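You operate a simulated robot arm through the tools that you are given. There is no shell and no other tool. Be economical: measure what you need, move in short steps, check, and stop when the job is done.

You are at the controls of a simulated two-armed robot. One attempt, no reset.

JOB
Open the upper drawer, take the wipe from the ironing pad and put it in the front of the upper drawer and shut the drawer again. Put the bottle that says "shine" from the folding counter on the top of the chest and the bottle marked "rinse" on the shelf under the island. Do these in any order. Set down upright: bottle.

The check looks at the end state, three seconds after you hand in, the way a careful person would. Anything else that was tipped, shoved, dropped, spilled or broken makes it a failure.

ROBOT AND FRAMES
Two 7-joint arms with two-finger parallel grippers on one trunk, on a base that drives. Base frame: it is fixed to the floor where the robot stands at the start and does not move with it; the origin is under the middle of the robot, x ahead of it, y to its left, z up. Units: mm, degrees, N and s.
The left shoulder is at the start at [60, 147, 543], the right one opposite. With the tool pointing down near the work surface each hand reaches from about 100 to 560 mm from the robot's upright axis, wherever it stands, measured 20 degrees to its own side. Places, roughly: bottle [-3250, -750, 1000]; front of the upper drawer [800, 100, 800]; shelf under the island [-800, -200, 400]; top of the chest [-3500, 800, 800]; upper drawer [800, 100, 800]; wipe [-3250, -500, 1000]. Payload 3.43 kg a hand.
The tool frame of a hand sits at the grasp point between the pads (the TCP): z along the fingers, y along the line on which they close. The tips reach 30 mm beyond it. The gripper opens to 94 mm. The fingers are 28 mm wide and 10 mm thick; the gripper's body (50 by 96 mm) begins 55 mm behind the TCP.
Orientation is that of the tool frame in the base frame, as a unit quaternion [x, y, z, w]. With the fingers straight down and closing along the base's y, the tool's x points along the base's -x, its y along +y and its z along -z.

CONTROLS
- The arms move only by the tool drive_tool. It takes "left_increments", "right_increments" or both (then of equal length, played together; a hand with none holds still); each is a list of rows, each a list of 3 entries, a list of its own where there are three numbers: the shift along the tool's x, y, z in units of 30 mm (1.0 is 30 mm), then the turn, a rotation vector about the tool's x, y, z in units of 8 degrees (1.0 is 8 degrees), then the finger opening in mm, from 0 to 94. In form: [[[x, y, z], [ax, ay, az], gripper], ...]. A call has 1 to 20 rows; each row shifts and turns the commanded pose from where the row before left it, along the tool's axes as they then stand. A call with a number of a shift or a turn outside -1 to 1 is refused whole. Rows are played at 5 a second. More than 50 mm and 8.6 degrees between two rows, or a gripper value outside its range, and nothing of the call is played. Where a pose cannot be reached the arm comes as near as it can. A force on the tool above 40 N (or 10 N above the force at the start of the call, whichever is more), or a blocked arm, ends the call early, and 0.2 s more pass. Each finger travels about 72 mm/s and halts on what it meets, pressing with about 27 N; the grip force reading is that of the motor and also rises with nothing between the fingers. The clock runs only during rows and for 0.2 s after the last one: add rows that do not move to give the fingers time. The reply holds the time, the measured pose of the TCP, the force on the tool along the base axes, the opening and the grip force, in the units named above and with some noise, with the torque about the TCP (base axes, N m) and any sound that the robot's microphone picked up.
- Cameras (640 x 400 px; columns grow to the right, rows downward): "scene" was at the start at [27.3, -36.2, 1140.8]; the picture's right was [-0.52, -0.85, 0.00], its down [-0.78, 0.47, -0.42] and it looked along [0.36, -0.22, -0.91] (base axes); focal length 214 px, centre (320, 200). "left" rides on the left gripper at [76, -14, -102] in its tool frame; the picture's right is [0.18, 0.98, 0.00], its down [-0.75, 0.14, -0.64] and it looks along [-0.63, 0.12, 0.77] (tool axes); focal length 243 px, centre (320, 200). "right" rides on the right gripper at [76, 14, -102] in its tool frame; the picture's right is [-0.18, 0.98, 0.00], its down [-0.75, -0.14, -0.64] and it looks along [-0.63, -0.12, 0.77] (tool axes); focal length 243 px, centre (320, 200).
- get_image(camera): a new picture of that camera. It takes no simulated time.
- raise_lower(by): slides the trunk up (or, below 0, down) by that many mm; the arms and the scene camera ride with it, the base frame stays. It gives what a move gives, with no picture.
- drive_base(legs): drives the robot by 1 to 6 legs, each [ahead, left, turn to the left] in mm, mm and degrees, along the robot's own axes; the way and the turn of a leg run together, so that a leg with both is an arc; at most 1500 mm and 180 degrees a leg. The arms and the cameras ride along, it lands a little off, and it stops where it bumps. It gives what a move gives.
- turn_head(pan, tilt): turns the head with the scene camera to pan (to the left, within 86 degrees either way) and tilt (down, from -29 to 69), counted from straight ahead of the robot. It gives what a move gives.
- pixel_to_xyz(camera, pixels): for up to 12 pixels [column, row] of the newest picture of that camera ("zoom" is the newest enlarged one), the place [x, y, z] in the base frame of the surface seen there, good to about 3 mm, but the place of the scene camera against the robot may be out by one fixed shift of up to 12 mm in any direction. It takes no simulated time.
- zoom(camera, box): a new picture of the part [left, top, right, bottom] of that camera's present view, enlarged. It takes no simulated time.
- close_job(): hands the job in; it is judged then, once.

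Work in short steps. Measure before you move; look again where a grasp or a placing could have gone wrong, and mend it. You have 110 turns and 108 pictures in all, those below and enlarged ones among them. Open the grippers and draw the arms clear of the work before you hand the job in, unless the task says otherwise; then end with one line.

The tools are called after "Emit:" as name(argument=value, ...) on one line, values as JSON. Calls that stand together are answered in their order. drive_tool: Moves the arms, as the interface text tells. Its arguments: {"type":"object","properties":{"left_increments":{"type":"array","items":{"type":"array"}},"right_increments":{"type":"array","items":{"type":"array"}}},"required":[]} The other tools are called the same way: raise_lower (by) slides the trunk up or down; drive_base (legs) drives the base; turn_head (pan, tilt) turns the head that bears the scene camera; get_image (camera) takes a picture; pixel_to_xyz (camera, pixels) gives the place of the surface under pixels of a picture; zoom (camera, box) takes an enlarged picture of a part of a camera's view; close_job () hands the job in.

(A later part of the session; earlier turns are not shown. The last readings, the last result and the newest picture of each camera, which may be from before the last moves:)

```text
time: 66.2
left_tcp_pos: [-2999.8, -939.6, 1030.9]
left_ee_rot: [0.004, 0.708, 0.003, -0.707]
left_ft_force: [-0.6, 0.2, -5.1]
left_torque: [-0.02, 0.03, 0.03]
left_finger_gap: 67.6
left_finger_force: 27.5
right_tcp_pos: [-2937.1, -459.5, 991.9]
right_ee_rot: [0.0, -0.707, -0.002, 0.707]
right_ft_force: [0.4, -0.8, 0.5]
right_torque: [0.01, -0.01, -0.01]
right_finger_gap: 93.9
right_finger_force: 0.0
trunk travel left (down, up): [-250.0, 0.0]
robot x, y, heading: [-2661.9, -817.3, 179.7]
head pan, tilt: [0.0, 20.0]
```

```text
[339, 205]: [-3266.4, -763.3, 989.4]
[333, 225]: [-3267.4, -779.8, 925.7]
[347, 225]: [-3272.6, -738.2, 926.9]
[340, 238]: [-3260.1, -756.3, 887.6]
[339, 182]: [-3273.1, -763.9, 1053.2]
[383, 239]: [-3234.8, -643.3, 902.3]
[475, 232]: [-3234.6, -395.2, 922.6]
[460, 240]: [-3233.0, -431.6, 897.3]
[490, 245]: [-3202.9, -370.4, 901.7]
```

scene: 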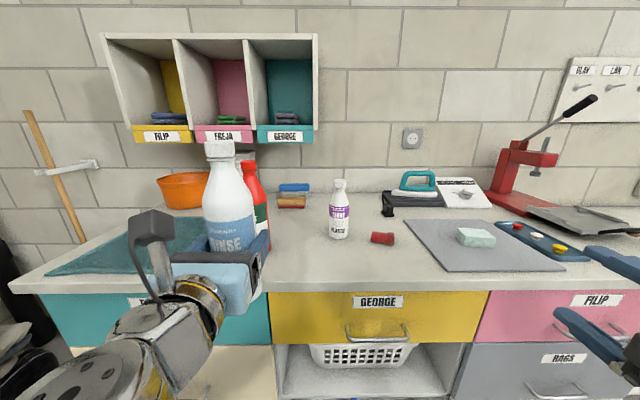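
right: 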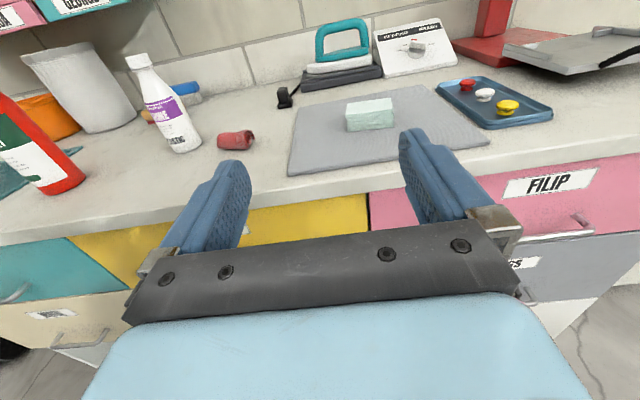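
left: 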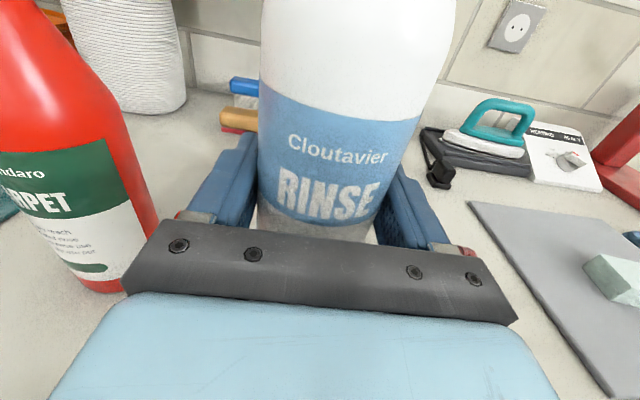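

The right hand view shows shine at (165,110). I move the right hand sideways to y≈−760, z≈950 while it is still in front of the counter.

Emit:
drive_tool(right_increments=[[[-0.14, -1, 0], [0, 0, 0], 94], [[-0.14, -1, 0], [0, 0, 0], 94], [[-0.14, -1, 0], [0, 0, 0], 94], [[-0.14, -1, 0], [0, 0, 0], 94], [[-0.14, -1, 0], [0, 0, 0], 94], [[-0.14, -1, 0], [0, 0, 0], 94], [[-0.14, -1, 0], [0, 0, 0], 94], [[-0.14, -1, 0], [0, 0, 0], 94], [[-0.14, -1, 0], [0, 0, 0], 94], [[-0.14, -1, 0], [0, 0, 0], 94], [[0, 0, 0], [0, 0, 0], 94]])

Emit:
get_image(camera="right")

```text
time: 68.6
left_tcp_pos: [-3000.6, -939.5, 1031.4]
left_ee_rot: [0.004, 0.708, 0.002, -0.706]
left_ft_force: [0.1, -0.2, -4.6]
left_torque: [0.01, 0.01, -0.02]
left_finger_gap: 67.7
left_finger_force: 26.5
right_tcp_pos: [-2939.0, -760.6, 949.8]
right_ee_rot: [-0.001, -0.707, -0.001, 0.707]
right_ft_force: [-0.6, 0.1, -0.1]
right_torque: [-0.01, 0.02, 0.01]
right_finger_gap: 94.2
right_finger_force: 0.1
trunk travel left (down, up): [-250.0, 0.0]
robot x, y, heading: [-2660.5, -815.0, 179.8]
head pan, tilt: [0.0, 20.0]
```

```text
77 pictures are left
```

right: 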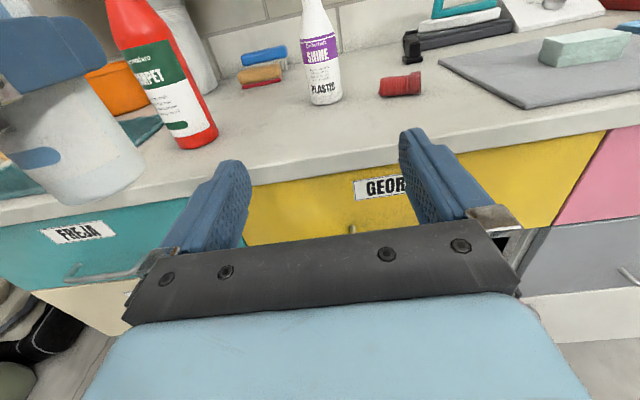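

Shine is aligned at (322,75). I drive 60 mm ahead and then extend the right hand most of the way.

Emit:
drive_base(legs=[[60, 0, 0]])

Emit:
drive_tool(right_increments=[[[0, 0, 0.9], [0, 0, 0], 80], [[0, 0, 0.9], [0, 0, 0], 80], [[0, 0, 0.9], [0, 0, 0], 80], [[0, 0, 0.9], [0, 0, 0], 80], [[0, 0, 0.9], [0, 0, 0], 80], [[0, 0, 0.9], [0, 0, 0], 80], [[0, 0, 0.9], [0, 0, 0], 80], [[0, 0, 0], [0, 0, 0], 80]])

Emit:
get_image(camera="right")

Emit:
pixel_to_xyz(camera="right", pixels=[[310, 120], [330, 120], [350, 120], [330, 150], [320, 80]])

```text
time: 69.5
left_tcp_pos: [-3060.4, -939.1, 1031.7]
left_ee_rot: [0.004, 0.708, 0.002, -0.706]
left_ft_force: [0.6, 0.1, -5.3]
left_torque: [-0.03, -0.01, 0.0]
left_finger_gap: 67.7
left_finger_force: 26.4
right_tcp_pos: [-2996.8, -759.1, 950.7]
right_ee_rot: [-0.001, -0.707, -0.002, 0.707]
right_ft_force: [-0.1, -0.3, 0.0]
right_torque: [0.0, 0.0, 0.0]
right_finger_gap: 94.0
right_finger_force: 0.1
trunk travel left (down, up): [-250.0, 0.0]
robot x, y, heading: [-2720.2, -815.3, 179.8]
head pan, tilt: [0.0, 20.0]
```

```text
time: 71.3
left_tcp_pos: [-3060.0, -938.7, 1030.9]
left_ee_rot: [0.005, 0.708, 0.002, -0.706]
left_ft_force: [-0.5, 0.0, -4.7]
left_torque: [0.01, 0.02, -0.01]
left_finger_gap: 67.7
left_finger_force: 27.1
right_tcp_pos: [-3187.4, -759.4, 948.9]
right_ee_rot: [-0.001, -0.707, -0.002, 0.707]
right_ft_force: [0.3, 0.1, -0.5]
right_torque: [0.01, 0.02, 0.01]
right_finger_gap: 80.1
right_finger_force: 0.1
trunk travel left (down, up): [-250.0, 0.0]
robot x, y, heading: [-2723.4, -813.3, 179.6]
head pan, tilt: [0.0, 20.0]
```

```text
76 pictures are left
```

right: 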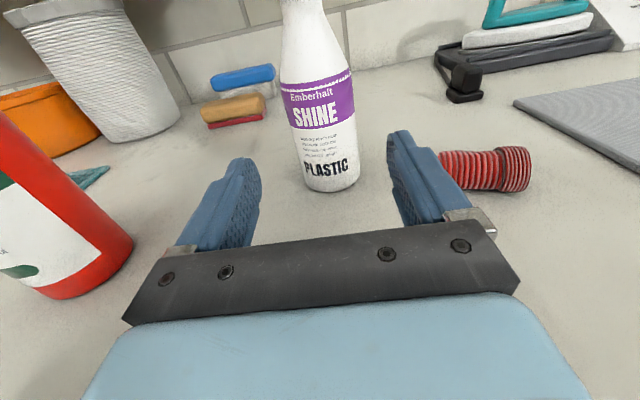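

```text
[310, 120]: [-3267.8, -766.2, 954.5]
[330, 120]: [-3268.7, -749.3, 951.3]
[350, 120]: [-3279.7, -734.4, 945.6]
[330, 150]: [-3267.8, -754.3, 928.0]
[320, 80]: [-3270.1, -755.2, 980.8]
```

Shine centre ≈(−3292,−757). Advance 102 mm, close, lift.

Emit:
drive_tool(right_increments=[[[0, 0, 0.85], [0, 0, 0], 80], [[0, 0, 0.85], [0, 0, 0], 80], [[0, 0, 0.85], [0, 0, 0], 80], [[0, 0, 0.85], [0, 0, 0], 80], [[0, 0, 0], [0, 0, 0], 60], [[0, 0, 0], [0, 0, 0], 45], [[0, 0, 0], [0, 0, 0], 30], [[0, 0, 0], [0, 0, 0], 30], [[0, 0, 0], [0, 0, 0], 30], [[0.5, 0, 0], [0, 0, 0], 30], [[0.9, 0, 0], [0, 0, 0], 30], [[0.6, 0, 0], [0, 0, 0], 30], [[0, 0, 0], [0, 0, 0], 30]])

Emit:
get_image(camera="right")

```text
time: 74.1
left_tcp_pos: [-3060.2, -938.6, 1030.8]
left_ee_rot: [0.004, 0.708, 0.002, -0.706]
left_ft_force: [0.4, 0.3, -5.9]
left_torque: [0.03, -0.01, -0.01]
left_finger_gap: 67.9
left_finger_force: 27.1
right_tcp_pos: [-3288.7, -758.3, 1011.0]
right_ee_rot: [0.0, 0.707, 0.001, -0.707]
right_ft_force: [-0.3, -0.4, -3.4]
right_torque: [0.0, -0.05, 0.0]
right_finger_gap: 60.9
right_finger_force: 27.2
trunk travel left (down, up): [-250.0, 0.0]
robot x, y, heading: [-2723.6, -813.9, 179.4]
head pan, tilt: [0.0, 20.0]
```

```text
75 pictures are left
```

right: 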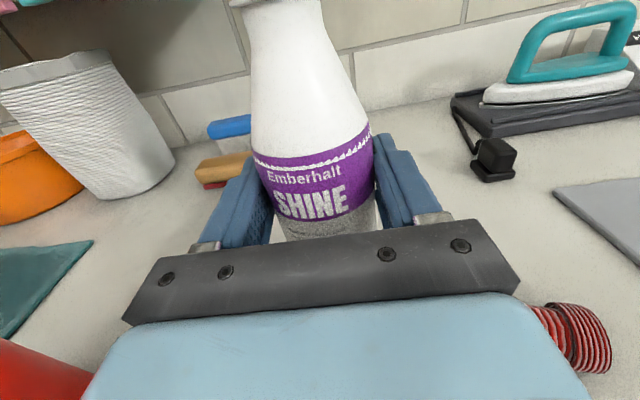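

Shine is held (gap 61, bottom ≈64 mm below TCP). I retract the right hand and back the base away, then look to the chest.

Emit:
drive_tool(right_increments=[[[0, 0, -0.95], [0, 0, 0], 40], [[0, 0, -0.95], [0, 0, 0], 40], [[0, 0, -0.95], [0, 0, 0], 40], [[0, 0, -0.95], [0, 0, 0], 40], [[0, 0, -0.95], [0, 0, 0], 40], [[0, 0, -0.95], [0, 0, 0], 40], [[0, 0, -0.95], [0, 0, 0], 40], [[0, 0, -0.95], [0, 0, 0], 40], [[0, 0.7, -0.9], [0, 0, 0], 40], [[0, 0.9, 0], [0, 0, 0], 40], [[0, 0.9, 0], [0, 0, 0], 40], [[0, 0.9, 0], [0, 0, 0], 40], [[0, 0.9, 0], [0, 0, 0], 40], [[0, 0.9, 0], [0, 0, 0], 40], [[0, 0.9, 0], [0, 0, 0], 40]])

Emit:
drive_base(legs=[[-150, 0, 0]])

Emit:
turn_head(pan=-60, tilt=22)

Emit:
get_image(camera="scene")

```text
time: 77.3
left_tcp_pos: [-3059.4, -939.0, 1031.4]
left_ee_rot: [0.006, 0.708, 0.003, -0.706]
left_ft_force: [0.0, -0.2, -5.9]
left_torque: [0.02, 0.0, 0.0]
left_finger_gap: 67.5
left_finger_force: 27.3
right_tcp_pos: [-3033.0, -575.5, 1011.3]
right_ee_rot: [0.0, 0.707, 0.001, -0.707]
right_ft_force: [0.3, -0.6, -3.8]
right_torque: [-0.01, -0.05, -0.02]
right_finger_gap: 60.7
right_finger_force: 26.2
trunk travel left (down, up): [-250.0, 0.0]
robot x, y, heading: [-2721.3, -815.5, 179.7]
head pan, tilt: [0.0, 20.0]
```

```text
time: 78.7
left_tcp_pos: [-2910.9, -941.0, 1029.8]
left_ee_rot: [0.004, 0.708, 0.001, -0.706]
left_ft_force: [-0.1, 0.1, -5.5]
left_torque: [-0.01, 0.05, 0.02]
left_finger_gap: 67.9
left_finger_force: 26.9
right_tcp_pos: [-2886.5, -576.1, 1009.6]
right_ee_rot: [0.0, 0.707, 0.001, -0.707]
right_ft_force: [-0.3, 0.9, -4.6]
right_torque: [0.03, 0.02, 0.0]
right_finger_gap: 60.9
right_finger_force: 27.5
trunk travel left (down, up): [-250.0, 0.0]
robot x, y, heading: [-2570.4, -817.5, 179.7]
head pan, tilt: [0.0, 20.0]
```

```text
time: 80.0
left_tcp_pos: [-2911.7, -939.4, 1031.8]
left_ee_rot: [0.003, 0.708, 0.001, -0.706]
left_ft_force: [-0.3, -0.2, -5.9]
left_torque: [0.03, 0.0, -0.01]
left_finger_gap: 67.7
left_finger_force: 26.9
right_tcp_pos: [-2884.4, -577.6, 1010.7]
right_ee_rot: [-0.001, -0.707, -0.002, 0.707]
right_ft_force: [-0.3, 0.6, -3.9]
right_torque: [0.0, 0.02, -0.01]
right_finger_gap: 60.7
right_finger_force: 26.8
trunk travel left (down, up): [-250.0, 0.0]
robot x, y, heading: [-2567.2, -815.6, 179.5]
head pan, tilt: [-60.0, 22.0]
```

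```text
74 pictures are left
```

scene: 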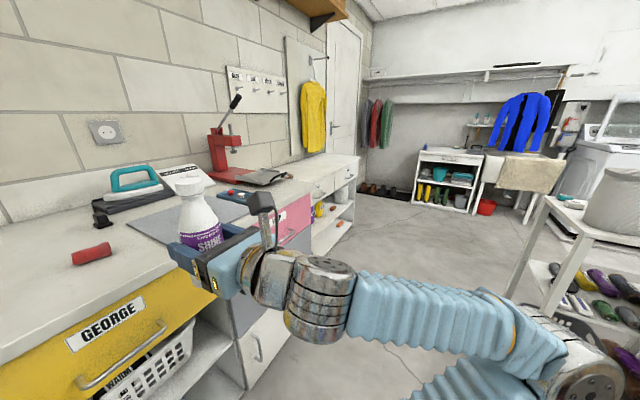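

The chest is the white unit beyond the counter at (320,170). I measure it and the table on the right to see the corridor.

Emit:
pixel_to_xyz(camera="scene", pixels=[[330, 167], [355, 158], [300, 180], [352, 175], [318, 232], [548, 205], [515, 290], [600, 215], [430, 185], [400, 230], [345, 163]])

Emit:
zoom(camera="scene", box=[270, 120, 430, 240])

```text
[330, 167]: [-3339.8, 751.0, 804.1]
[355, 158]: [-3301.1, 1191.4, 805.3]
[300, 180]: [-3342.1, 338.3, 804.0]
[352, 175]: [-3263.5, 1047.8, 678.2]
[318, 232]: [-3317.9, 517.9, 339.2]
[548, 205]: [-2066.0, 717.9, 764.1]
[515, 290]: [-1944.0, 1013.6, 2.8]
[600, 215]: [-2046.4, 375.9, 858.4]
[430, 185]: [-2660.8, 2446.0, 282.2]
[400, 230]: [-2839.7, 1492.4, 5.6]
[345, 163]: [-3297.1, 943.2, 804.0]
```

```text
3.33 times, centred on (350, 180) of scene
```

zoom: 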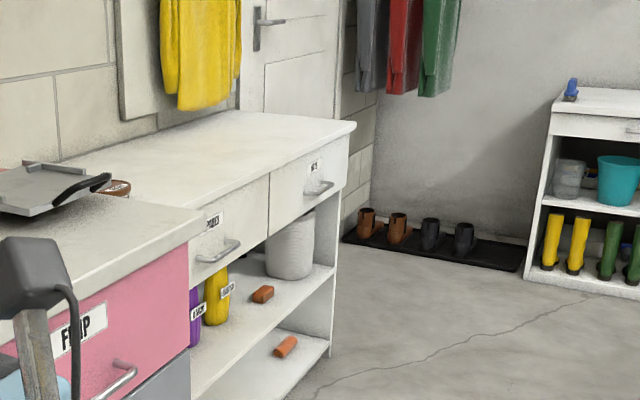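

The chest top (z≈804, front x≈−3255, y up to ~1200) is clear. I strafe right 1400 mm, then check.

Emit:
drive_base(legs=[[0, -1400, 0]])

Emit:
turn_head(pan=-10, tilt=30)

Emit:
get_image(camera="scene")

```text
time: 87.0
left_tcp_pos: [-2903.5, 470.3, 1031.2]
left_ee_rot: [0.004, 0.708, 0.002, -0.706]
left_ft_force: [-0.3, 0.3, -4.2]
left_torque: [0.0, 0.01, 0.06]
left_finger_gap: 67.8
left_finger_force: 26.4
right_tcp_pos: [-2875.9, 832.3, 1010.7]
right_ee_rot: [-0.002, -0.707, -0.002, 0.707]
right_ft_force: [-0.2, -0.1, -4.5]
right_torque: [0.0, -0.01, -0.01]
right_finger_gap: 60.5
right_finger_force: 27.0
trunk travel left (down, up): [-250.0, 0.0]
robot x, y, heading: [-2565.4, 593.8, 179.5]
head pan, tilt: [-60.0, 22.0]
```

```text
time: 88.2
left_tcp_pos: [-2904.0, 470.5, 1030.2]
left_ee_rot: [0.004, 0.708, 0.002, -0.706]
left_ft_force: [-0.1, 0.0, -5.2]
left_torque: [0.03, -0.05, 0.0]
left_finger_gap: 67.9
left_finger_force: 26.9
right_tcp_pos: [-2876.9, 832.7, 1011.0]
right_ee_rot: [-0.001, -0.707, -0.001, 0.707]
right_ft_force: [-0.4, -0.1, -2.9]
right_torque: [0.04, -0.03, 0.02]
right_finger_gap: 60.7
right_finger_force: 27.1
trunk travel left (down, up): [-250.0, 0.0]
robot x, y, heading: [-2566.4, 592.3, 179.8]
head pan, tilt: [-10.0, 30.0]
```

```text
72 pictures are left
```

scene: 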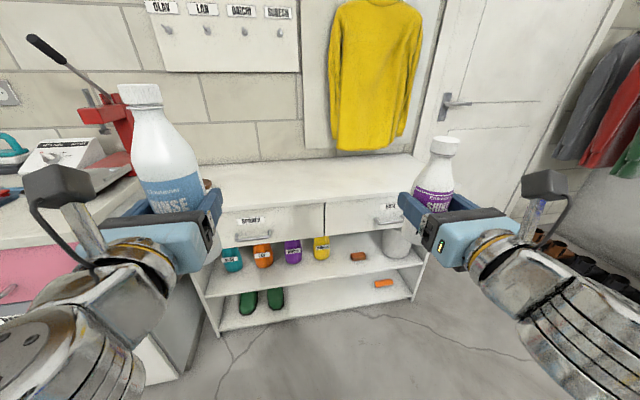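

Measure chest edges and top at several pixels.

Emit:
pixel_to_xyz(camera="scene", pixels=[[300, 205], [380, 190], [400, 170], [290, 180], [340, 175], [415, 160], [260, 180], [365, 163], [420, 180]])

Emit:
drive_base(legs=[[250, 0, 0]])

```text
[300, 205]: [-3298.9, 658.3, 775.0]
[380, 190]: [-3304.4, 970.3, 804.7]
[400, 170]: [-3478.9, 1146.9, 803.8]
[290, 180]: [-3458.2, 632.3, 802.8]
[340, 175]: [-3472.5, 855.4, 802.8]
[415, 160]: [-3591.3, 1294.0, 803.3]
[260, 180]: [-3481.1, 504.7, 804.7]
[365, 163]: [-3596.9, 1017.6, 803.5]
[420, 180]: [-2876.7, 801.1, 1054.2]
```

```text
time: 90.0
left_tcp_pos: [-3152.6, 472.1, 1030.4]
left_ee_rot: [0.005, 0.708, 0.002, -0.706]
left_ft_force: [0.6, 0.4, -5.1]
left_torque: [0.01, 0.0, 0.01]
left_finger_gap: 67.6
left_finger_force: 27.0
right_tcp_pos: [-3126.6, 833.2, 1010.6]
right_ee_rot: [-0.002, -0.707, -0.002, 0.707]
right_ft_force: [0.1, -0.6, -3.4]
right_torque: [0.01, -0.03, -0.01]
right_finger_gap: 60.6
right_finger_force: 26.9
trunk travel left (down, up): [-250.0, 0.0]
robot x, y, heading: [-2816.4, 596.3, 180.0]
head pan, tilt: [-10.0, 30.0]
```

Chest top z≈803, front −3298. I drive 80 mm more and extend the right hand 180 mm over it.

Emit:
drive_base(legs=[[80, 0, 0]])

Emit:
drive_tool(right_increments=[[[0, 0, 0.9], [0, 0, 0], 40], [[0, 0, 0.9], [0, 0, 0], 40], [[0, 0, 0.9], [0, 0, 0], 40], [[0, 0, 0.9], [0, 0, 0], 40], [[0, 0, 0.9], [0, 0, 0], 40], [[0, 0, 0.9], [0, 0, 0], 40], [[0, 0, 0.5], [0, 0, 0], 40], [[-0.9, 0, 0], [0, 0, 0], 40], [[-0.9, 0, 0], [0, 0, 0], 40], [[-0.9, 0, 0], [0, 0, 0], 40], [[-0.9, 0, 0], [0, 0, 0], 40], [[0, 0, 0], [0, 0, 0], 40]])

Emit:
get_image(camera="right")

Emit:
get_image(camera="scene")

```text
time: 91.1
left_tcp_pos: [-3233.5, 471.3, 1030.9]
left_ee_rot: [0.004, 0.708, 0.002, -0.706]
left_ft_force: [-0.6, -0.1, -5.6]
left_torque: [0.01, -0.01, 0.01]
left_finger_gap: 67.7
left_finger_force: 27.3
right_tcp_pos: [-3206.5, 834.5, 1010.5]
right_ee_rot: [-0.002, -0.707, -0.002, 0.707]
right_ft_force: [0.7, -0.3, -3.2]
right_torque: [-0.01, -0.02, -0.01]
right_finger_gap: 60.5
right_finger_force: 26.8
trunk travel left (down, up): [-250.0, 0.0]
robot x, y, heading: [-2890.3, 592.7, 179.5]
head pan, tilt: [-10.0, 30.0]
```

```text
time: 93.7
left_tcp_pos: [-3232.1, 472.6, 1029.9]
left_ee_rot: [0.004, 0.708, 0.002, -0.706]
left_ft_force: [-0.6, 0.6, -5.4]
left_torque: [0.03, 0.0, -0.03]
left_finger_gap: 67.4
left_finger_force: 26.8
right_tcp_pos: [-3383.1, 836.1, 902.3]
right_ee_rot: [0.001, 0.707, 0.002, -0.707]
right_ft_force: [-0.1, -0.8, -3.1]
right_torque: [0.02, -0.01, 0.02]
right_finger_gap: 60.4
right_finger_force: 26.5
trunk travel left (down, up): [-250.0, 0.0]
robot x, y, heading: [-2894.5, 592.2, 179.7]
head pan, tilt: [-10.0, 30.0]
```

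```text
71 pictures are left
```

right: 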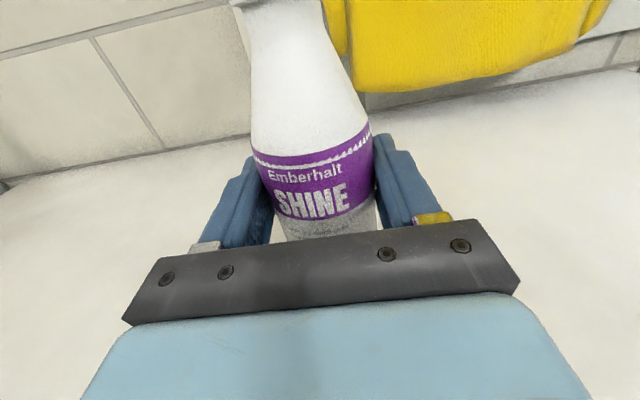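

```text
70 pictures are left
```

scene: 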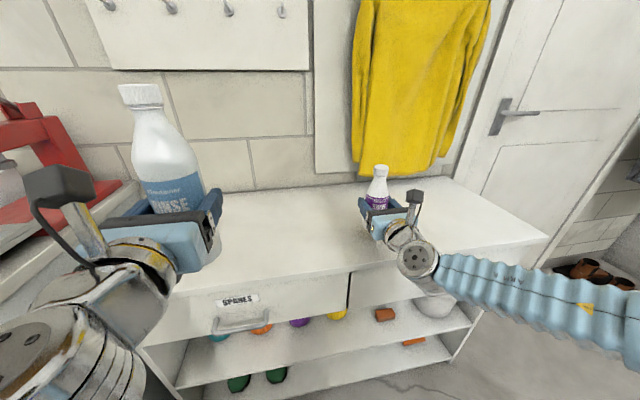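

Shine is over the chest top. I lower gently to TCP z≈868, watching the force.

Emit:
drive_tool(right_increments=[[[-0.5, 0, 0], [0, 0, 0], 40], [[-0.3, 0, 0], [0, 0, 0], 40], [[-0.17, 0, 0], [0, 0, 0], 40], [[-0.1, 0, 0], [0, 0, 0], 40], [[0, 0, 0], [0, 0, 0], 40]])

```text
time: 94.9
left_tcp_pos: [-3231.5, 472.0, 1031.2]
left_ee_rot: [0.005, 0.708, 0.002, -0.706]
left_ft_force: [0.0, 0.2, -4.6]
left_torque: [0.03, -0.04, 0.01]
left_finger_gap: 67.7
left_finger_force: 27.4
right_tcp_pos: [-3383.2, 835.3, 869.1]
right_ee_rot: [-0.001, -0.707, -0.002, 0.707]
right_ft_force: [0.2, -0.2, -0.3]
right_torque: [-0.09, 0.06, 0.02]
right_finger_gap: 60.7
right_finger_force: 26.7
trunk travel left (down, up): [-250.0, 0.0]
robot x, y, heading: [-2892.7, 592.9, 179.7]
head pan, tilt: [-10.0, 30.0]
```

Weight is off the hand (−0.3 N): contact. I open and retract straight back.

Emit:
drive_tool(right_increments=[[[-0.03, 0, 0], [0, 0, 0], 66], [[0, 0, 0], [0, 0, 0], 75], [[0, 0, 0], [0, 0, 0], 94], [[0, 0, 0], [0, 0, 0], 94], [[0, 0, -0.7], [0, 0, 0], 94], [[0, 0, -0.9], [0, 0, 0], 94], [[0, 0, -0.9], [0, 0, 0], 94], [[0, 0, -0.9], [0, 0, 0], 94], [[0.5, 0, -0.9], [0, 0, 0], 94], [[0.9, 0, -0.9], [0, 0, 0], 94], [[0.9, 0, 0], [0, 0, 0], 94], [[0.9, 0, 0], [0, 0, 0], 94]])

Emit:
get_image(camera="scene")

Emit:
get_image(camera="right")

```text
time: 97.5
left_tcp_pos: [-3231.6, 472.0, 1030.0]
left_ee_rot: [0.003, 0.708, 0.001, -0.706]
left_ft_force: [-0.6, 0.1, -5.3]
left_torque: [-0.02, -0.01, 0.07]
left_finger_gap: 67.5
left_finger_force: 27.0
right_tcp_pos: [-3254.8, 838.9, 999.0]
right_ee_rot: [-0.001, -0.707, -0.002, 0.707]
right_ft_force: [-0.4, -0.1, 0.0]
right_torque: [-0.01, 0.03, 0.02]
right_finger_gap: 93.9
right_finger_force: 0.1
right hand out of reach, approached as far as the arm can: row 6, 7, 8
trunk travel left (down, up): [-250.0, 0.0]
robot x, y, heading: [-2896.0, 597.3, 179.8]
head pan, tilt: [-10.0, 30.0]
```

```text
69 pictures are left
```

scene: 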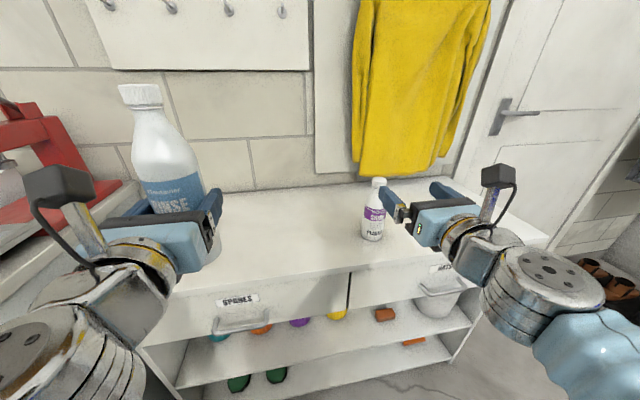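

```text
68 pictures are left
```

right: 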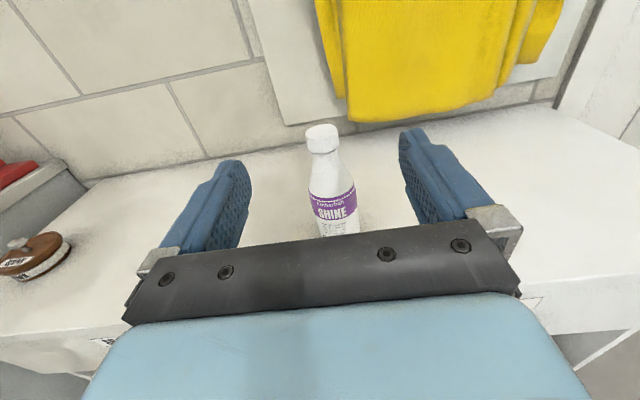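

Shine stands upright on the chest. I back off and drive to the ironing pad (right hand facing y≈−400).

Emit:
drive_base(legs=[[-330, 0, 0], [0, 1215, 0]])

Emit:
turn_head(pan=-15, tilt=30)

Emit:
get_image(camera="scene")

Emit:
get_image(camera="right")

```text
time: 105.5
left_tcp_pos: [-2899.8, -760.2, 1031.1]
left_ee_rot: [-0.001, 0.708, -0.003, -0.706]
left_ft_force: [0.5, 0.2, -6.2]
left_torque: [0.0, 0.02, 0.03]
left_finger_gap: 67.6
left_finger_force: 27.1
right_tcp_pos: [-2926.5, -391.8, 998.3]
right_ee_rot: [-0.005, 0.707, -0.004, -0.707]
right_ft_force: [-0.1, 0.8, 1.4]
right_torque: [-0.01, 0.01, -0.01]
right_finger_gap: 94.1
right_finger_force: 0.0
trunk travel left (down, up): [-250.0, 0.0]
robot x, y, heading: [-2563.6, -630.7, -179.4]
head pan, tilt: [-10.0, 30.0]
```

```text
time: 106.1
left_tcp_pos: [-2898.7, -761.3, 1031.2]
left_ee_rot: [-0.002, 0.708, -0.003, -0.706]
left_ft_force: [-0.4, 0.0, -5.1]
left_torque: [0.0, 0.02, 0.0]
left_finger_gap: 67.5
left_finger_force: 27.3
right_tcp_pos: [-2926.3, -392.7, 998.4]
right_ee_rot: [0.005, -0.707, 0.003, 0.707]
right_ft_force: [0.5, 0.8, 0.0]
right_torque: [0.03, -0.02, -0.01]
right_finger_gap: 93.9
right_finger_force: 0.0
trunk travel left (down, up): [-250.0, 0.0]
robot x, y, heading: [-2563.0, -631.9, -179.3]
head pan, tilt: [-15.0, 30.0]
```

```text
67 pictures are left
```

scene: 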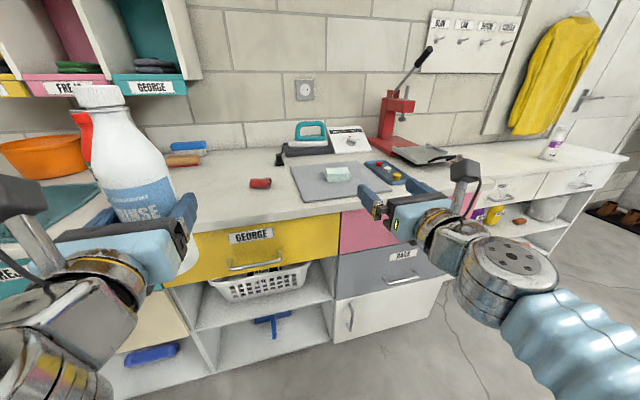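

```text
66 pictures are left
```

right: 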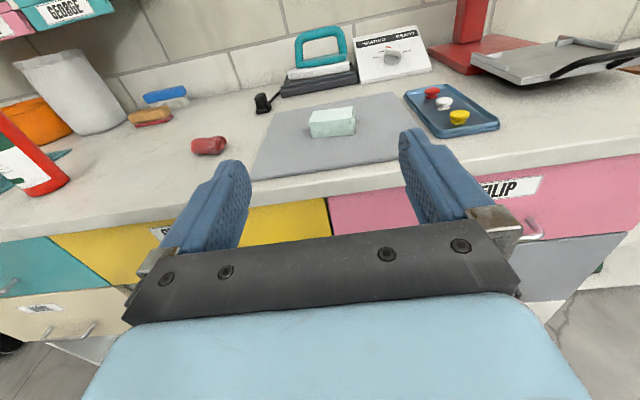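

Wipe at (332,122) in the right view. I zoom there and measure its corners.

Emit:
zoom(camera="right", box=[272, 85, 400, 165])

Emit:
pixel_to_xyz(camera="right", pixels=[[310, 112], [352, 108], [355, 122], [315, 125], [314, 136], [355, 133], [332, 116], [335, 129], [340, 150], [400, 110]])

```text
5.00 times, centred on (336, 125) of right
```

zoom: 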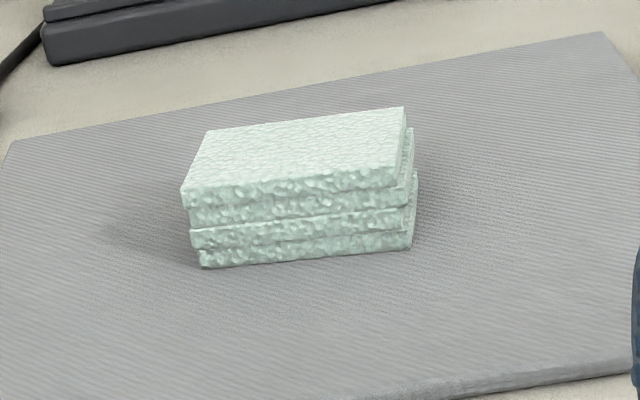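

```text
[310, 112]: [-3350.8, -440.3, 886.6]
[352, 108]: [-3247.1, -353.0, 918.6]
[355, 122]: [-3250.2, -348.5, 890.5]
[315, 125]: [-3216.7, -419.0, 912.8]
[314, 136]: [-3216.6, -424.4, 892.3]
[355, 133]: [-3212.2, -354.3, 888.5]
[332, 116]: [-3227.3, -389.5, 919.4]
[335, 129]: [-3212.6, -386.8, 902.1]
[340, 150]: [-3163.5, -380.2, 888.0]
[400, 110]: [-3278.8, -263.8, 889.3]
```

The wipe is a folded stack, centre ≈(−3238,−388), ≈72 wide in y, z 888–920. I pitch the right hand down 90°.

Emit:
drive_tool(right_increments=[[[0, 0, 0], [0, -0.9375, 0], 94], [[0, 0, 0], [0, -0.9375, 0], 94], [[0, 0, 0], [0, -0.9375, 0], 94], [[0, 0, 0], [0, -0.9375, 0], 94], [[0, 0, 0], [0, -0.9375, 0], 94], [[0, 0, 0], [0, -0.9375, 0], 94], [[0, 0, 0], [0, -0.9375, 0], 94], [[0, 0, 0], [0, -0.9375, 0], 94], [[0, 0, 0], [0, -0.9375, 0], 94], [[0, 0, 0], [0, -0.9375, 0], 94], [[0, 0, 0], [0, -0.9375, 0], 94], [[0, 0, 0], [0, -0.9375, 0], 94]])

Emit:
get_image(camera="scene")

```text
time: 108.7
left_tcp_pos: [-2899.4, -760.2, 1031.1]
left_ee_rot: [-0.001, 0.708, -0.004, -0.706]
left_ft_force: [0.6, 0.5, -5.3]
left_torque: [0.02, 0.01, -0.01]
left_finger_gap: 67.8
left_finger_force: 27.3
right_tcp_pos: [-2925.9, -392.8, 991.0]
right_ee_rot: [-0.005, 1.0, 0.001, -0.001]
right_ft_force: [-0.4, 0.6, 0.2]
right_torque: [0.03, 0.0, 0.0]
right_finger_gap: 93.9
right_finger_force: 0.0
right hand out of reach, approached as far as the arm can: row 12
trunk travel left (down, up): [-250.0, 0.0]
robot x, y, heading: [-2562.0, -632.8, -179.5]
head pan, tilt: [-15.0, 30.0]
```

```text
64 pictures are left
```

scene: 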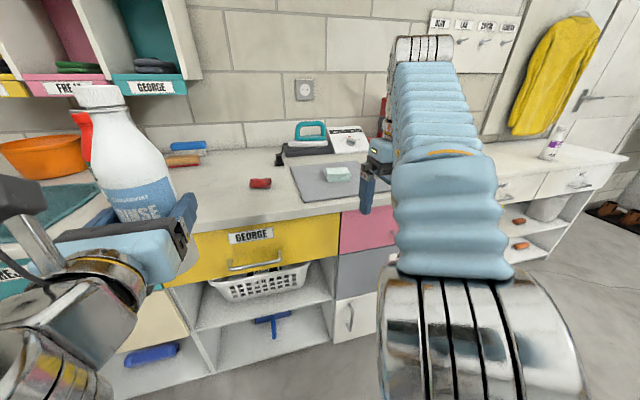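

Orientation reached. I check the base's front edge to know how near I can drive.

Emit:
turn_head(pan=0, tilt=69)

Emit:
get_image(camera="scene")

```text
time: 109.8
left_tcp_pos: [-2899.4, -759.4, 1030.4]
left_ee_rot: [-0.001, 0.708, -0.003, -0.706]
left_ft_force: [0.4, -0.5, -5.8]
left_torque: [-0.04, 0.0, -0.04]
left_finger_gap: 67.8
left_finger_force: 27.2
right_tcp_pos: [-2925.6, -392.1, 991.6]
right_ee_rot: [-0.005, 1.0, 0.0, -0.002]
right_ft_force: [-0.5, 0.1, 0.5]
right_torque: [0.0, -0.03, 0.03]
right_finger_gap: 94.0
right_finger_force: 0.1
trunk travel left (down, up): [-250.0, 0.0]
robot x, y, heading: [-2564.5, -629.2, -179.3]
head pan, tilt: [0.0, 68.8]
```

```text
63 pictures are left
```

scene: 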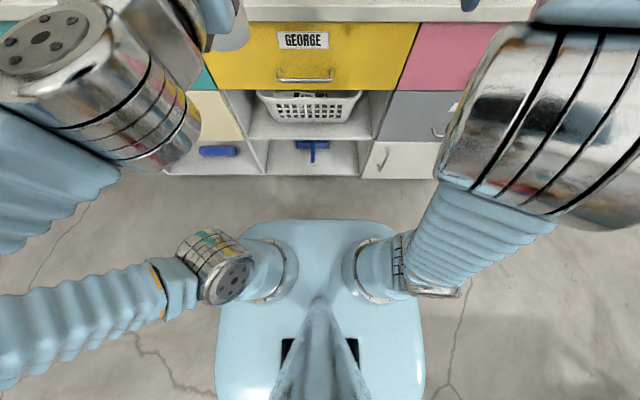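

Emit:
pixel_to_xyz(camera="scene", pixels=[[320, 224], [225, 290], [415, 290], [320, 172], [320, 150], [305, 82], [320, 22], [260, 225]])

```text
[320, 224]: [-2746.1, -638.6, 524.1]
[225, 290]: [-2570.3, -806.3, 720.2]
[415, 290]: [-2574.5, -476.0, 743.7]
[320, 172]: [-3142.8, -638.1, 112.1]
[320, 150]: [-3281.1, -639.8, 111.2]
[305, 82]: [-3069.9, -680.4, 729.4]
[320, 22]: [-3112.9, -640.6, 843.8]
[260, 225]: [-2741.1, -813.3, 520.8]
```

The torso front is only ~182 mm ahead of the axis; handles at x≈−3070. I drive 245 mm ahead, which puts the right hand near the wipe.

Emit:
drive_base(legs=[[245, 0, -0.6]])

Emit:
get_image(camera="right")

Emit:
turn_head(pan=-15, tilt=40)

Emit:
get_image(camera="scene")

```text
time: 111.6
left_tcp_pos: [-3146.8, -757.5, 1031.9]
left_ee_rot: [0.002, 0.708, 0.0, -0.706]
left_ft_force: [0.9, -0.5, -5.3]
left_torque: [0.0, -0.02, -0.03]
left_finger_gap: 67.8
left_finger_force: 27.2
right_tcp_pos: [-3171.0, -389.6, 991.0]
right_ee_rot: [0.0, 1.0, 0.001, -0.001]
right_ft_force: [0.4, -0.1, 0.9]
right_torque: [-0.01, 0.01, 0.0]
right_finger_gap: 94.0
right_finger_force: 0.0
trunk travel left (down, up): [-250.0, 0.0]
robot x, y, heading: [-2813.6, -635.8, -179.7]
head pan, tilt: [0.0, 68.8]
```

```text
62 pictures are left
```

right: 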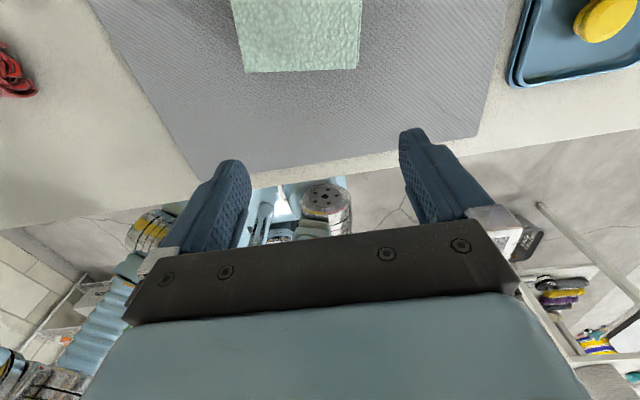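

```text
time: 112.5
left_tcp_pos: [-3147.5, -757.8, 1030.1]
left_ee_rot: [0.002, 0.709, -0.001, -0.705]
left_ft_force: [-0.5, 0.9, -5.0]
left_torque: [-0.01, 0.01, 0.01]
left_finger_gap: 67.8
left_finger_force: 27.2
right_tcp_pos: [-3171.0, -389.8, 990.9]
right_ee_rot: [-0.001, 1.0, 0.001, -0.002]
right_ft_force: [0.3, -0.3, -0.9]
right_torque: [0.01, -0.01, 0.0]
right_finger_gap: 94.0
right_finger_force: 0.2
trunk travel left (down, up): [-250.0, 0.0]
robot x, y, heading: [-2807.3, -634.5, -180.2]
head pan, tilt: [-15.0, 40.0]
```

```text
61 pictures are left
```

scene: 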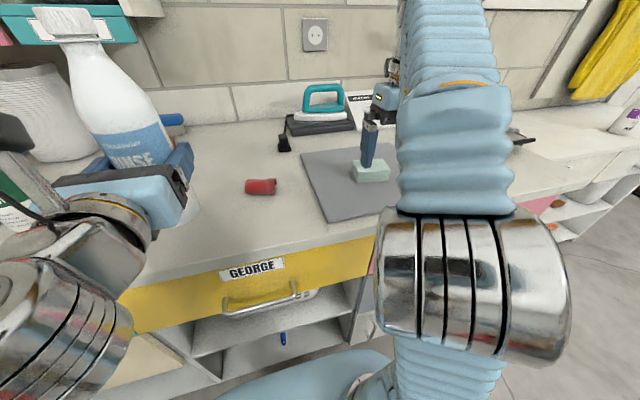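

I measure the wipe's edges from the right hand camera, seen at (245,72)–(360,68).

Emit:
pixel_to_xyz(camera="right", pixels=[[249, 60], [300, 45], [350, 55], [240, 5], [358, 5], [300, 5], [305, 68], [300, 100], [480, 100]])

```text
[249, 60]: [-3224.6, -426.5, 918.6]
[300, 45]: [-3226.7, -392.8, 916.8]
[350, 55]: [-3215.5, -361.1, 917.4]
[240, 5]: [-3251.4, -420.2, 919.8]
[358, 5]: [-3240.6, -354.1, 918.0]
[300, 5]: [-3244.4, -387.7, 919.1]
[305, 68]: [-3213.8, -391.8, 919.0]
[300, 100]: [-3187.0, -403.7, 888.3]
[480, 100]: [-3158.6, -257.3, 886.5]
```

Wipe y −428…−353, aligned with TCP y −390. I go 66 mm forward, then down to z≈924.

Emit:
drive_tool(right_increments=[[[0.73, 0, 0.1], [0, 0, 0], 94], [[0.73, 0, 0.1], [0, 0, 0], 94], [[0.73, 0, 0.1], [0, 0, 0], 94], [[0, 0, 0.7], [0, 0, 0], 94], [[0, 0, 0.6], [0, 0, 0], 94], [[0, 0, 0.4], [0, 0, 0], 94], [[0, 0, 0], [0, 0, 0], 94]])

Emit:
get_image(camera="right")

```text
time: 114.1
left_tcp_pos: [-3147.7, -758.2, 1031.2]
left_ee_rot: [0.003, 0.709, 0.0, -0.705]
left_ft_force: [-0.4, -0.4, -5.1]
left_torque: [0.0, 0.03, 0.01]
left_finger_gap: 67.6
left_finger_force: 27.1
right_tcp_pos: [-3237.1, -389.3, 931.3]
right_ee_rot: [-0.001, 1.0, 0.0, -0.002]
right_ft_force: [-0.2, -0.3, 0.2]
right_torque: [-0.01, 0.0, -0.01]
right_finger_gap: 94.1
right_finger_force: 0.1
trunk travel left (down, up): [-250.0, 0.0]
robot x, y, heading: [-2812.2, -632.3, -180.2]
head pan, tilt: [-15.0, 40.0]
```

```text
60 pictures are left
```

right: 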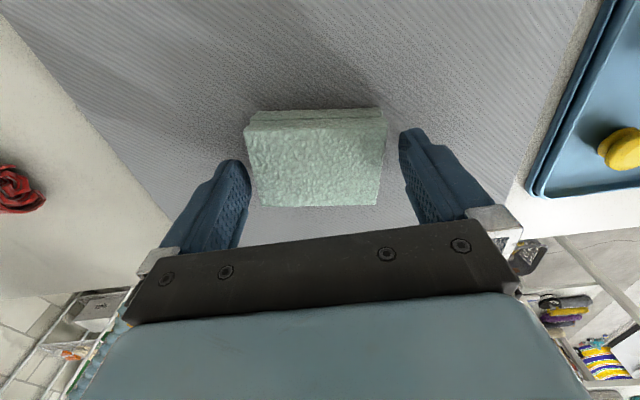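

The wipe sits between the fingers. Lower 8 mm and close.

Emit:
drive_tool(right_increments=[[[0, 0, 0.25], [0, 0, 0], 94], [[0, 0, 0], [0, 0, 0], 80], [[0, 0, 0], [0, 0, 0], 66], [[0, 0, 0], [0, 0, 0], 55], [[0, 0, 0], [0, 0, 0], 55], [[0, 0, 0], [0, 0, 0], 55]])

Emit:
get_image(camera="right")

```text
time: 115.5
left_tcp_pos: [-3148.3, -759.5, 1030.8]
left_ee_rot: [0.003, 0.708, 0.0, -0.706]
left_ft_force: [-0.6, 0.8, -4.0]
left_torque: [0.02, 0.0, -0.03]
left_finger_gap: 67.7
left_finger_force: 26.9
right_tcp_pos: [-3236.7, -389.2, 923.7]
right_ee_rot: [0.0, 1.0, 0.0, -0.001]
right_ft_force: [-1.2, -0.6, -0.1]
right_torque: [-0.01, 0.01, 0.01]
right_finger_gap: 78.5
right_finger_force: 27.3
trunk travel left (down, up): [-250.0, 0.0]
robot x, y, heading: [-2811.1, -631.8, -179.9]
head pan, tilt: [-15.0, 40.0]
```

```text
59 pictures are left
```

right: 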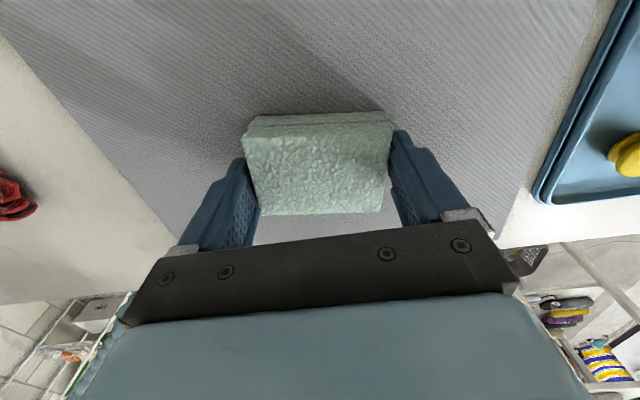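

Gripped at 78.5 mm with 27 N. I lift 55 mm and look.

Emit:
drive_tool(right_increments=[[[0, 0, -0.4], [0, 0, 0], 55], [[0, 0, -0.7], [0, 0, 0], 55], [[0, 0, -0.7], [0, 0, 0], 55], [[0, 0, 0], [0, 0, 0], 55]])

Emit:
get_image(camera="right")

Emit:
get_image(camera="scene")

```text
time: 116.5
left_tcp_pos: [-3146.8, -757.1, 1030.4]
left_ee_rot: [0.003, 0.708, 0.0, -0.706]
left_ft_force: [0.1, -0.2, -5.9]
left_torque: [0.01, -0.01, 0.01]
left_finger_gap: 67.6
left_finger_force: 27.3
right_tcp_pos: [-3235.9, -389.7, 977.4]
right_ee_rot: [-0.001, 1.0, 0.001, -0.002]
right_ft_force: [-1.4, 0.5, -0.7]
right_torque: [-0.03, 0.04, 0.02]
right_finger_gap: 78.0
right_finger_force: 26.9
trunk travel left (down, up): [-250.0, 0.0]
robot x, y, heading: [-2809.3, -632.6, -180.1]
head pan, tilt: [-15.0, 40.0]
```

```text
58 pictures are left
```

right: 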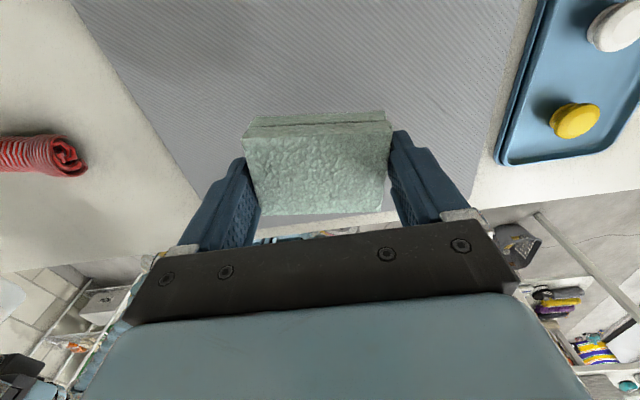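

```text
57 pictures are left
```

scene: 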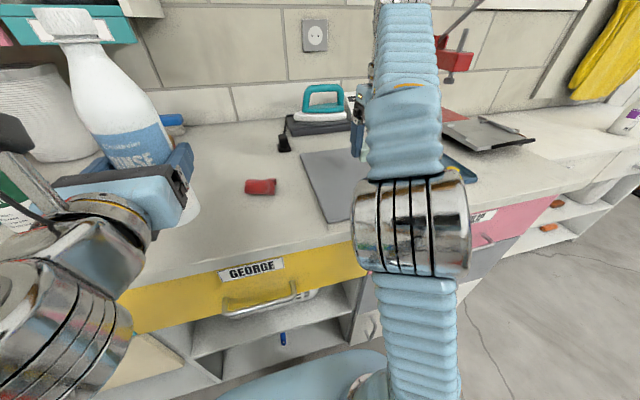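

Wipe held; its bottom ≈36 mm below TCP. I back away and drive back along y≈−1270, still facing −x.

Emit:
drive_base(legs=[[-260, 0, 0], [0, 640, 0], [-1450, 0, 0]])

Emit:
turn_head(pan=-86, tilt=30)

Emit:
get_image(camera="scene")

```text
time: 128.3
left_tcp_pos: [-1441.0, -1405.5, 1030.8]
left_ee_rot: [0.006, 0.708, 0.003, -0.706]
left_ft_force: [-0.2, -0.5, -5.8]
left_torque: [0.03, 0.01, 0.03]
left_finger_gap: 67.6
left_finger_force: 26.8
right_tcp_pos: [-1526.8, -1037.4, 977.9]
right_ee_rot: [0.004, 1.0, 0.001, -0.002]
right_ft_force: [0.3, -0.2, 0.6]
right_torque: [0.04, 0.02, 0.03]
right_finger_gap: 75.8
right_finger_force: 27.1
trunk travel left (down, up): [-250.0, 0.0]
robot x, y, heading: [-1102.4, -1284.0, 179.2]
head pan, tilt: [-15.0, 40.0]
```

```text
time: 129.8
left_tcp_pos: [-1440.7, -1406.3, 1031.1]
left_ee_rot: [0.005, 0.708, 0.003, -0.706]
left_ft_force: [-0.9, 0.4, -6.1]
left_torque: [0.01, -0.01, 0.02]
left_finger_gap: 67.8
left_finger_force: 27.4
right_tcp_pos: [-1525.3, -1038.2, 976.3]
right_ee_rot: [0.004, 1.0, 0.001, -0.002]
right_ft_force: [-0.6, -0.1, -1.2]
right_torque: [-0.01, 0.01, 0.04]
right_finger_gap: 75.5
right_finger_force: 27.0
trunk travel left (down, up): [-250.0, 0.0]
robot x, y, heading: [-1102.3, -1285.8, 179.5]
head pan, tilt: [-85.9, 30.0]
```

```text
56 pictures are left
```

scene: 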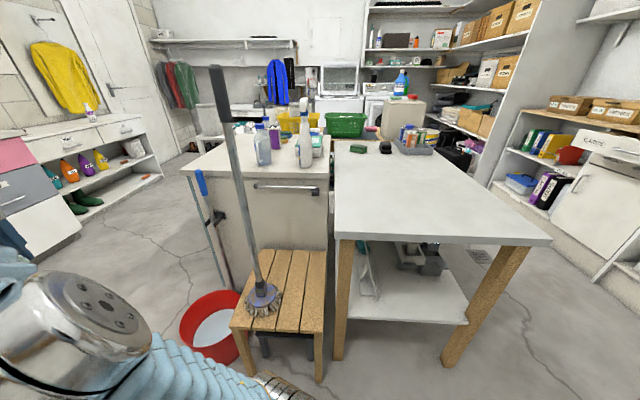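

The island table end (y≈−690) faces me, with a nearly empty shelf end at (405,300). I zoom and measure it.

Emit:
zoom(camera="scene", box=[320, 210, 560, 360])

Emit:
pixel_to_xyz(camera="scene", pixels=[[400, 315], [355, 318], [460, 322], [360, 290], [400, 290], [440, 295], [450, 280], [368, 265], [435, 265], [340, 238], [545, 242], [400, 280]])

```text
2.67 times, centred on (440, 285) of scene
```

zoom: 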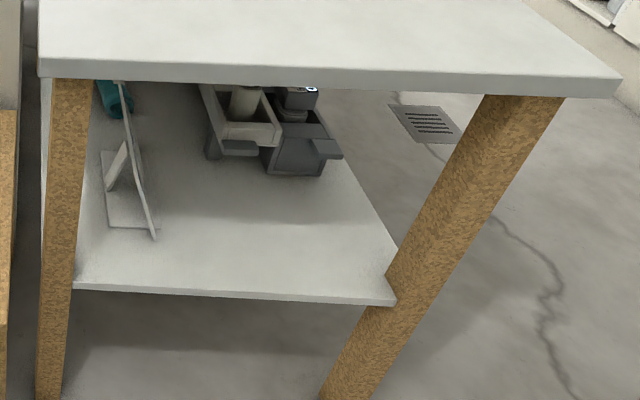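

```text
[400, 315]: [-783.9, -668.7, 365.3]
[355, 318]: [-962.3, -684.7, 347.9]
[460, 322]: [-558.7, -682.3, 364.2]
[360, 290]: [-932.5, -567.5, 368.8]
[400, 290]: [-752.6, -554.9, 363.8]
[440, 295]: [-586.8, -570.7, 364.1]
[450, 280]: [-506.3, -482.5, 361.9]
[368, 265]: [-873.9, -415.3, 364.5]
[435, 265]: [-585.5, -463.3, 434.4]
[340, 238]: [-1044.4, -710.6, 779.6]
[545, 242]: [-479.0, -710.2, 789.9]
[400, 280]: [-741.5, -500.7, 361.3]
```

Shelf top z≈364, y from −680 inward, free around (−720,−580). I drive to (−598,−1400) and turn right to face +y.

Emit:
drive_base(legs=[[-504, 115, 0], [0, 0, -89.4]])

Emit:
turn_head(pan=0, tilt=40)

Emit:
get_image(camera="scene")

```text
time: 136.6
left_tcp_pos: [-726.3, -1065.9, 1030.8]
left_ee_rot: [0.502, 0.5, 0.498, -0.5]
left_ft_force: [-0.2, 0.8, -5.2]
left_torque: [-0.01, -0.01, -0.01]
left_finger_gap: 67.7
left_finger_force: 26.8
right_tcp_pos: [-359.2, -977.3, 976.6]
right_ee_rot: [0.707, 0.707, 0.001, -0.001]
right_ft_force: [0.1, -0.4, -0.6]
right_torque: [0.01, 0.0, 0.0]
right_finger_gap: 74.4
right_finger_force: 26.8
trunk travel left (down, up): [-250.0, 0.0]
robot x, y, heading: [-603.0, -1401.4, 90.0]
head pan, tilt: [-85.9, 30.0]
```

```text
time: 138.2
left_tcp_pos: [-728.4, -1066.9, 1029.6]
left_ee_rot: [0.503, 0.499, 0.499, -0.499]
left_ft_force: [-0.6, 0.3, -5.3]
left_torque: [-0.01, -0.02, 0.01]
left_finger_gap: 67.7
left_finger_force: 27.0
right_tcp_pos: [-358.5, -976.6, 977.2]
right_ee_rot: [0.707, 0.708, 0.001, 0.0]
right_ft_force: [-0.3, 0.0, 1.0]
right_torque: [-0.03, 0.0, 0.02]
right_finger_gap: 74.1
right_finger_force: 26.6
trunk travel left (down, up): [-250.0, 0.0]
robot x, y, heading: [-600.3, -1405.9, 90.3]
head pan, tilt: [0.0, 40.0]
```

```text
54 pictures are left
```

scene: 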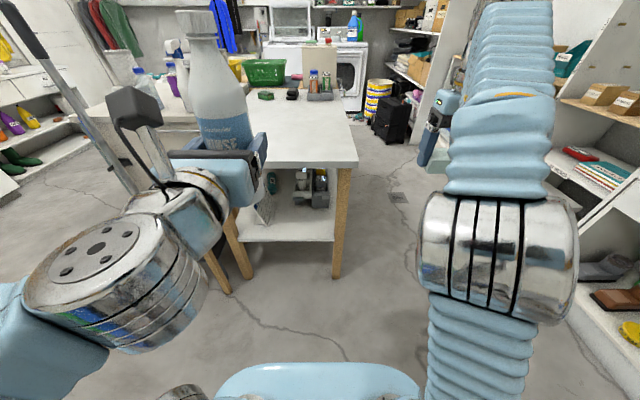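

Facing the island end. I extend the left hand 180 mm and lower it in front of the table; the right hand's grip command goes to 70 so the wipe isn't squeezed further.

Emit:
drive_tool(left_increments=[[[0, 0, 1], [0, 0, 0], 50], [[0, 0, 1], [0, 0, 0], 50], [[0, 0, 1], [0, 0, 0], 50], [[0, 0, 1], [0, 0, 0], 50], [[0, 0, 1], [0, 0, 0], 50], [[0, 0, 1], [0, 0, 0], 50], [[-1, 0, 0], [0, 0, 0], 50], [[-1, 0, 0], [0, 0, 0], 50], [[-1, 0, 0], [0, 0, 0], 50], [[-1, 0, 0], [0, 0, 0], 50], [[-1, 0, 0], [0, 0, 0], 50], [[-1, 0, 0], [0, 0, 0], 50], [[-1, 0, 0], [0, 0, 0], 50], [[-1, 0, 0], [0, 0, 0], 50], [[-1, 0, 0], [0, 0, 0], 50], [[-1, 0, 0], [0, 0, 0], 50]], right_increments=[[[0, 0, 0], [0, 0, 0], 70], [[0, 0, 0], [0, 0, 0], 70], [[0, 0, 0], [0, 0, 0], 70], [[0, 0, 0], [0, 0, 0], 70], [[0, 0, 0], [0, 0, 0], 70], [[0, 0, 0], [0, 0, 0], 70], [[0, 0, 0], [0, 0, 0], 70], [[0, 0, 0], [0, 0, 0], 70], [[0, 0, 0], [0, 0, 0], 70], [[0, 0, 0], [0, 0, 0], 70], [[0, 0, 0], [0, 0, 0], 70], [[0, 0, 0], [0, 0, 0], 70], [[0, 0, 0], [0, 0, 0], 70], [[0, 0, 0], [0, 0, 0], 70], [[0, 0, 0], [0, 0, 0], 70], [[0, 0, 0], [0, 0, 0], 70]])

Emit:
get_image(camera="scene")

```text
time: 141.6
left_tcp_pos: [-728.2, -888.2, 728.8]
left_ee_rot: [0.502, 0.5, 0.499, -0.5]
left_ft_force: [0.6, -0.4, -4.4]
left_torque: [-0.01, 0.01, -0.01]
left_finger_gap: 67.8
left_finger_force: 26.8
right_tcp_pos: [-359.2, -977.4, 977.1]
right_ee_rot: [0.706, 0.708, 0.001, -0.001]
right_ft_force: [-0.1, 0.2, 0.8]
right_torque: [0.01, -0.02, -0.03]
right_finger_gap: 73.9
right_finger_force: 27.2
trunk travel left (down, up): [-250.0, 0.0]
robot x, y, heading: [-602.2, -1409.3, 90.2]
head pan, tilt: [0.0, 40.0]
```

```text
53 pictures are left
```

scene: 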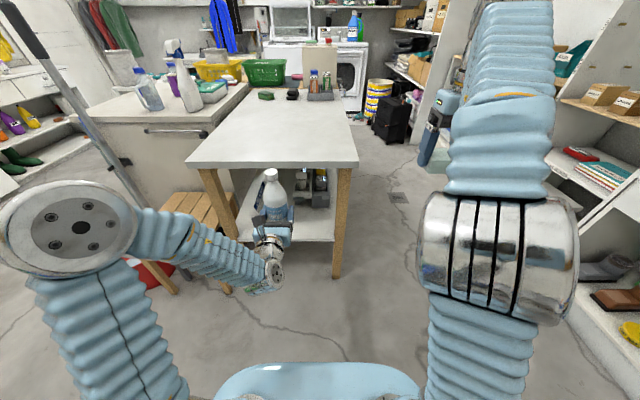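

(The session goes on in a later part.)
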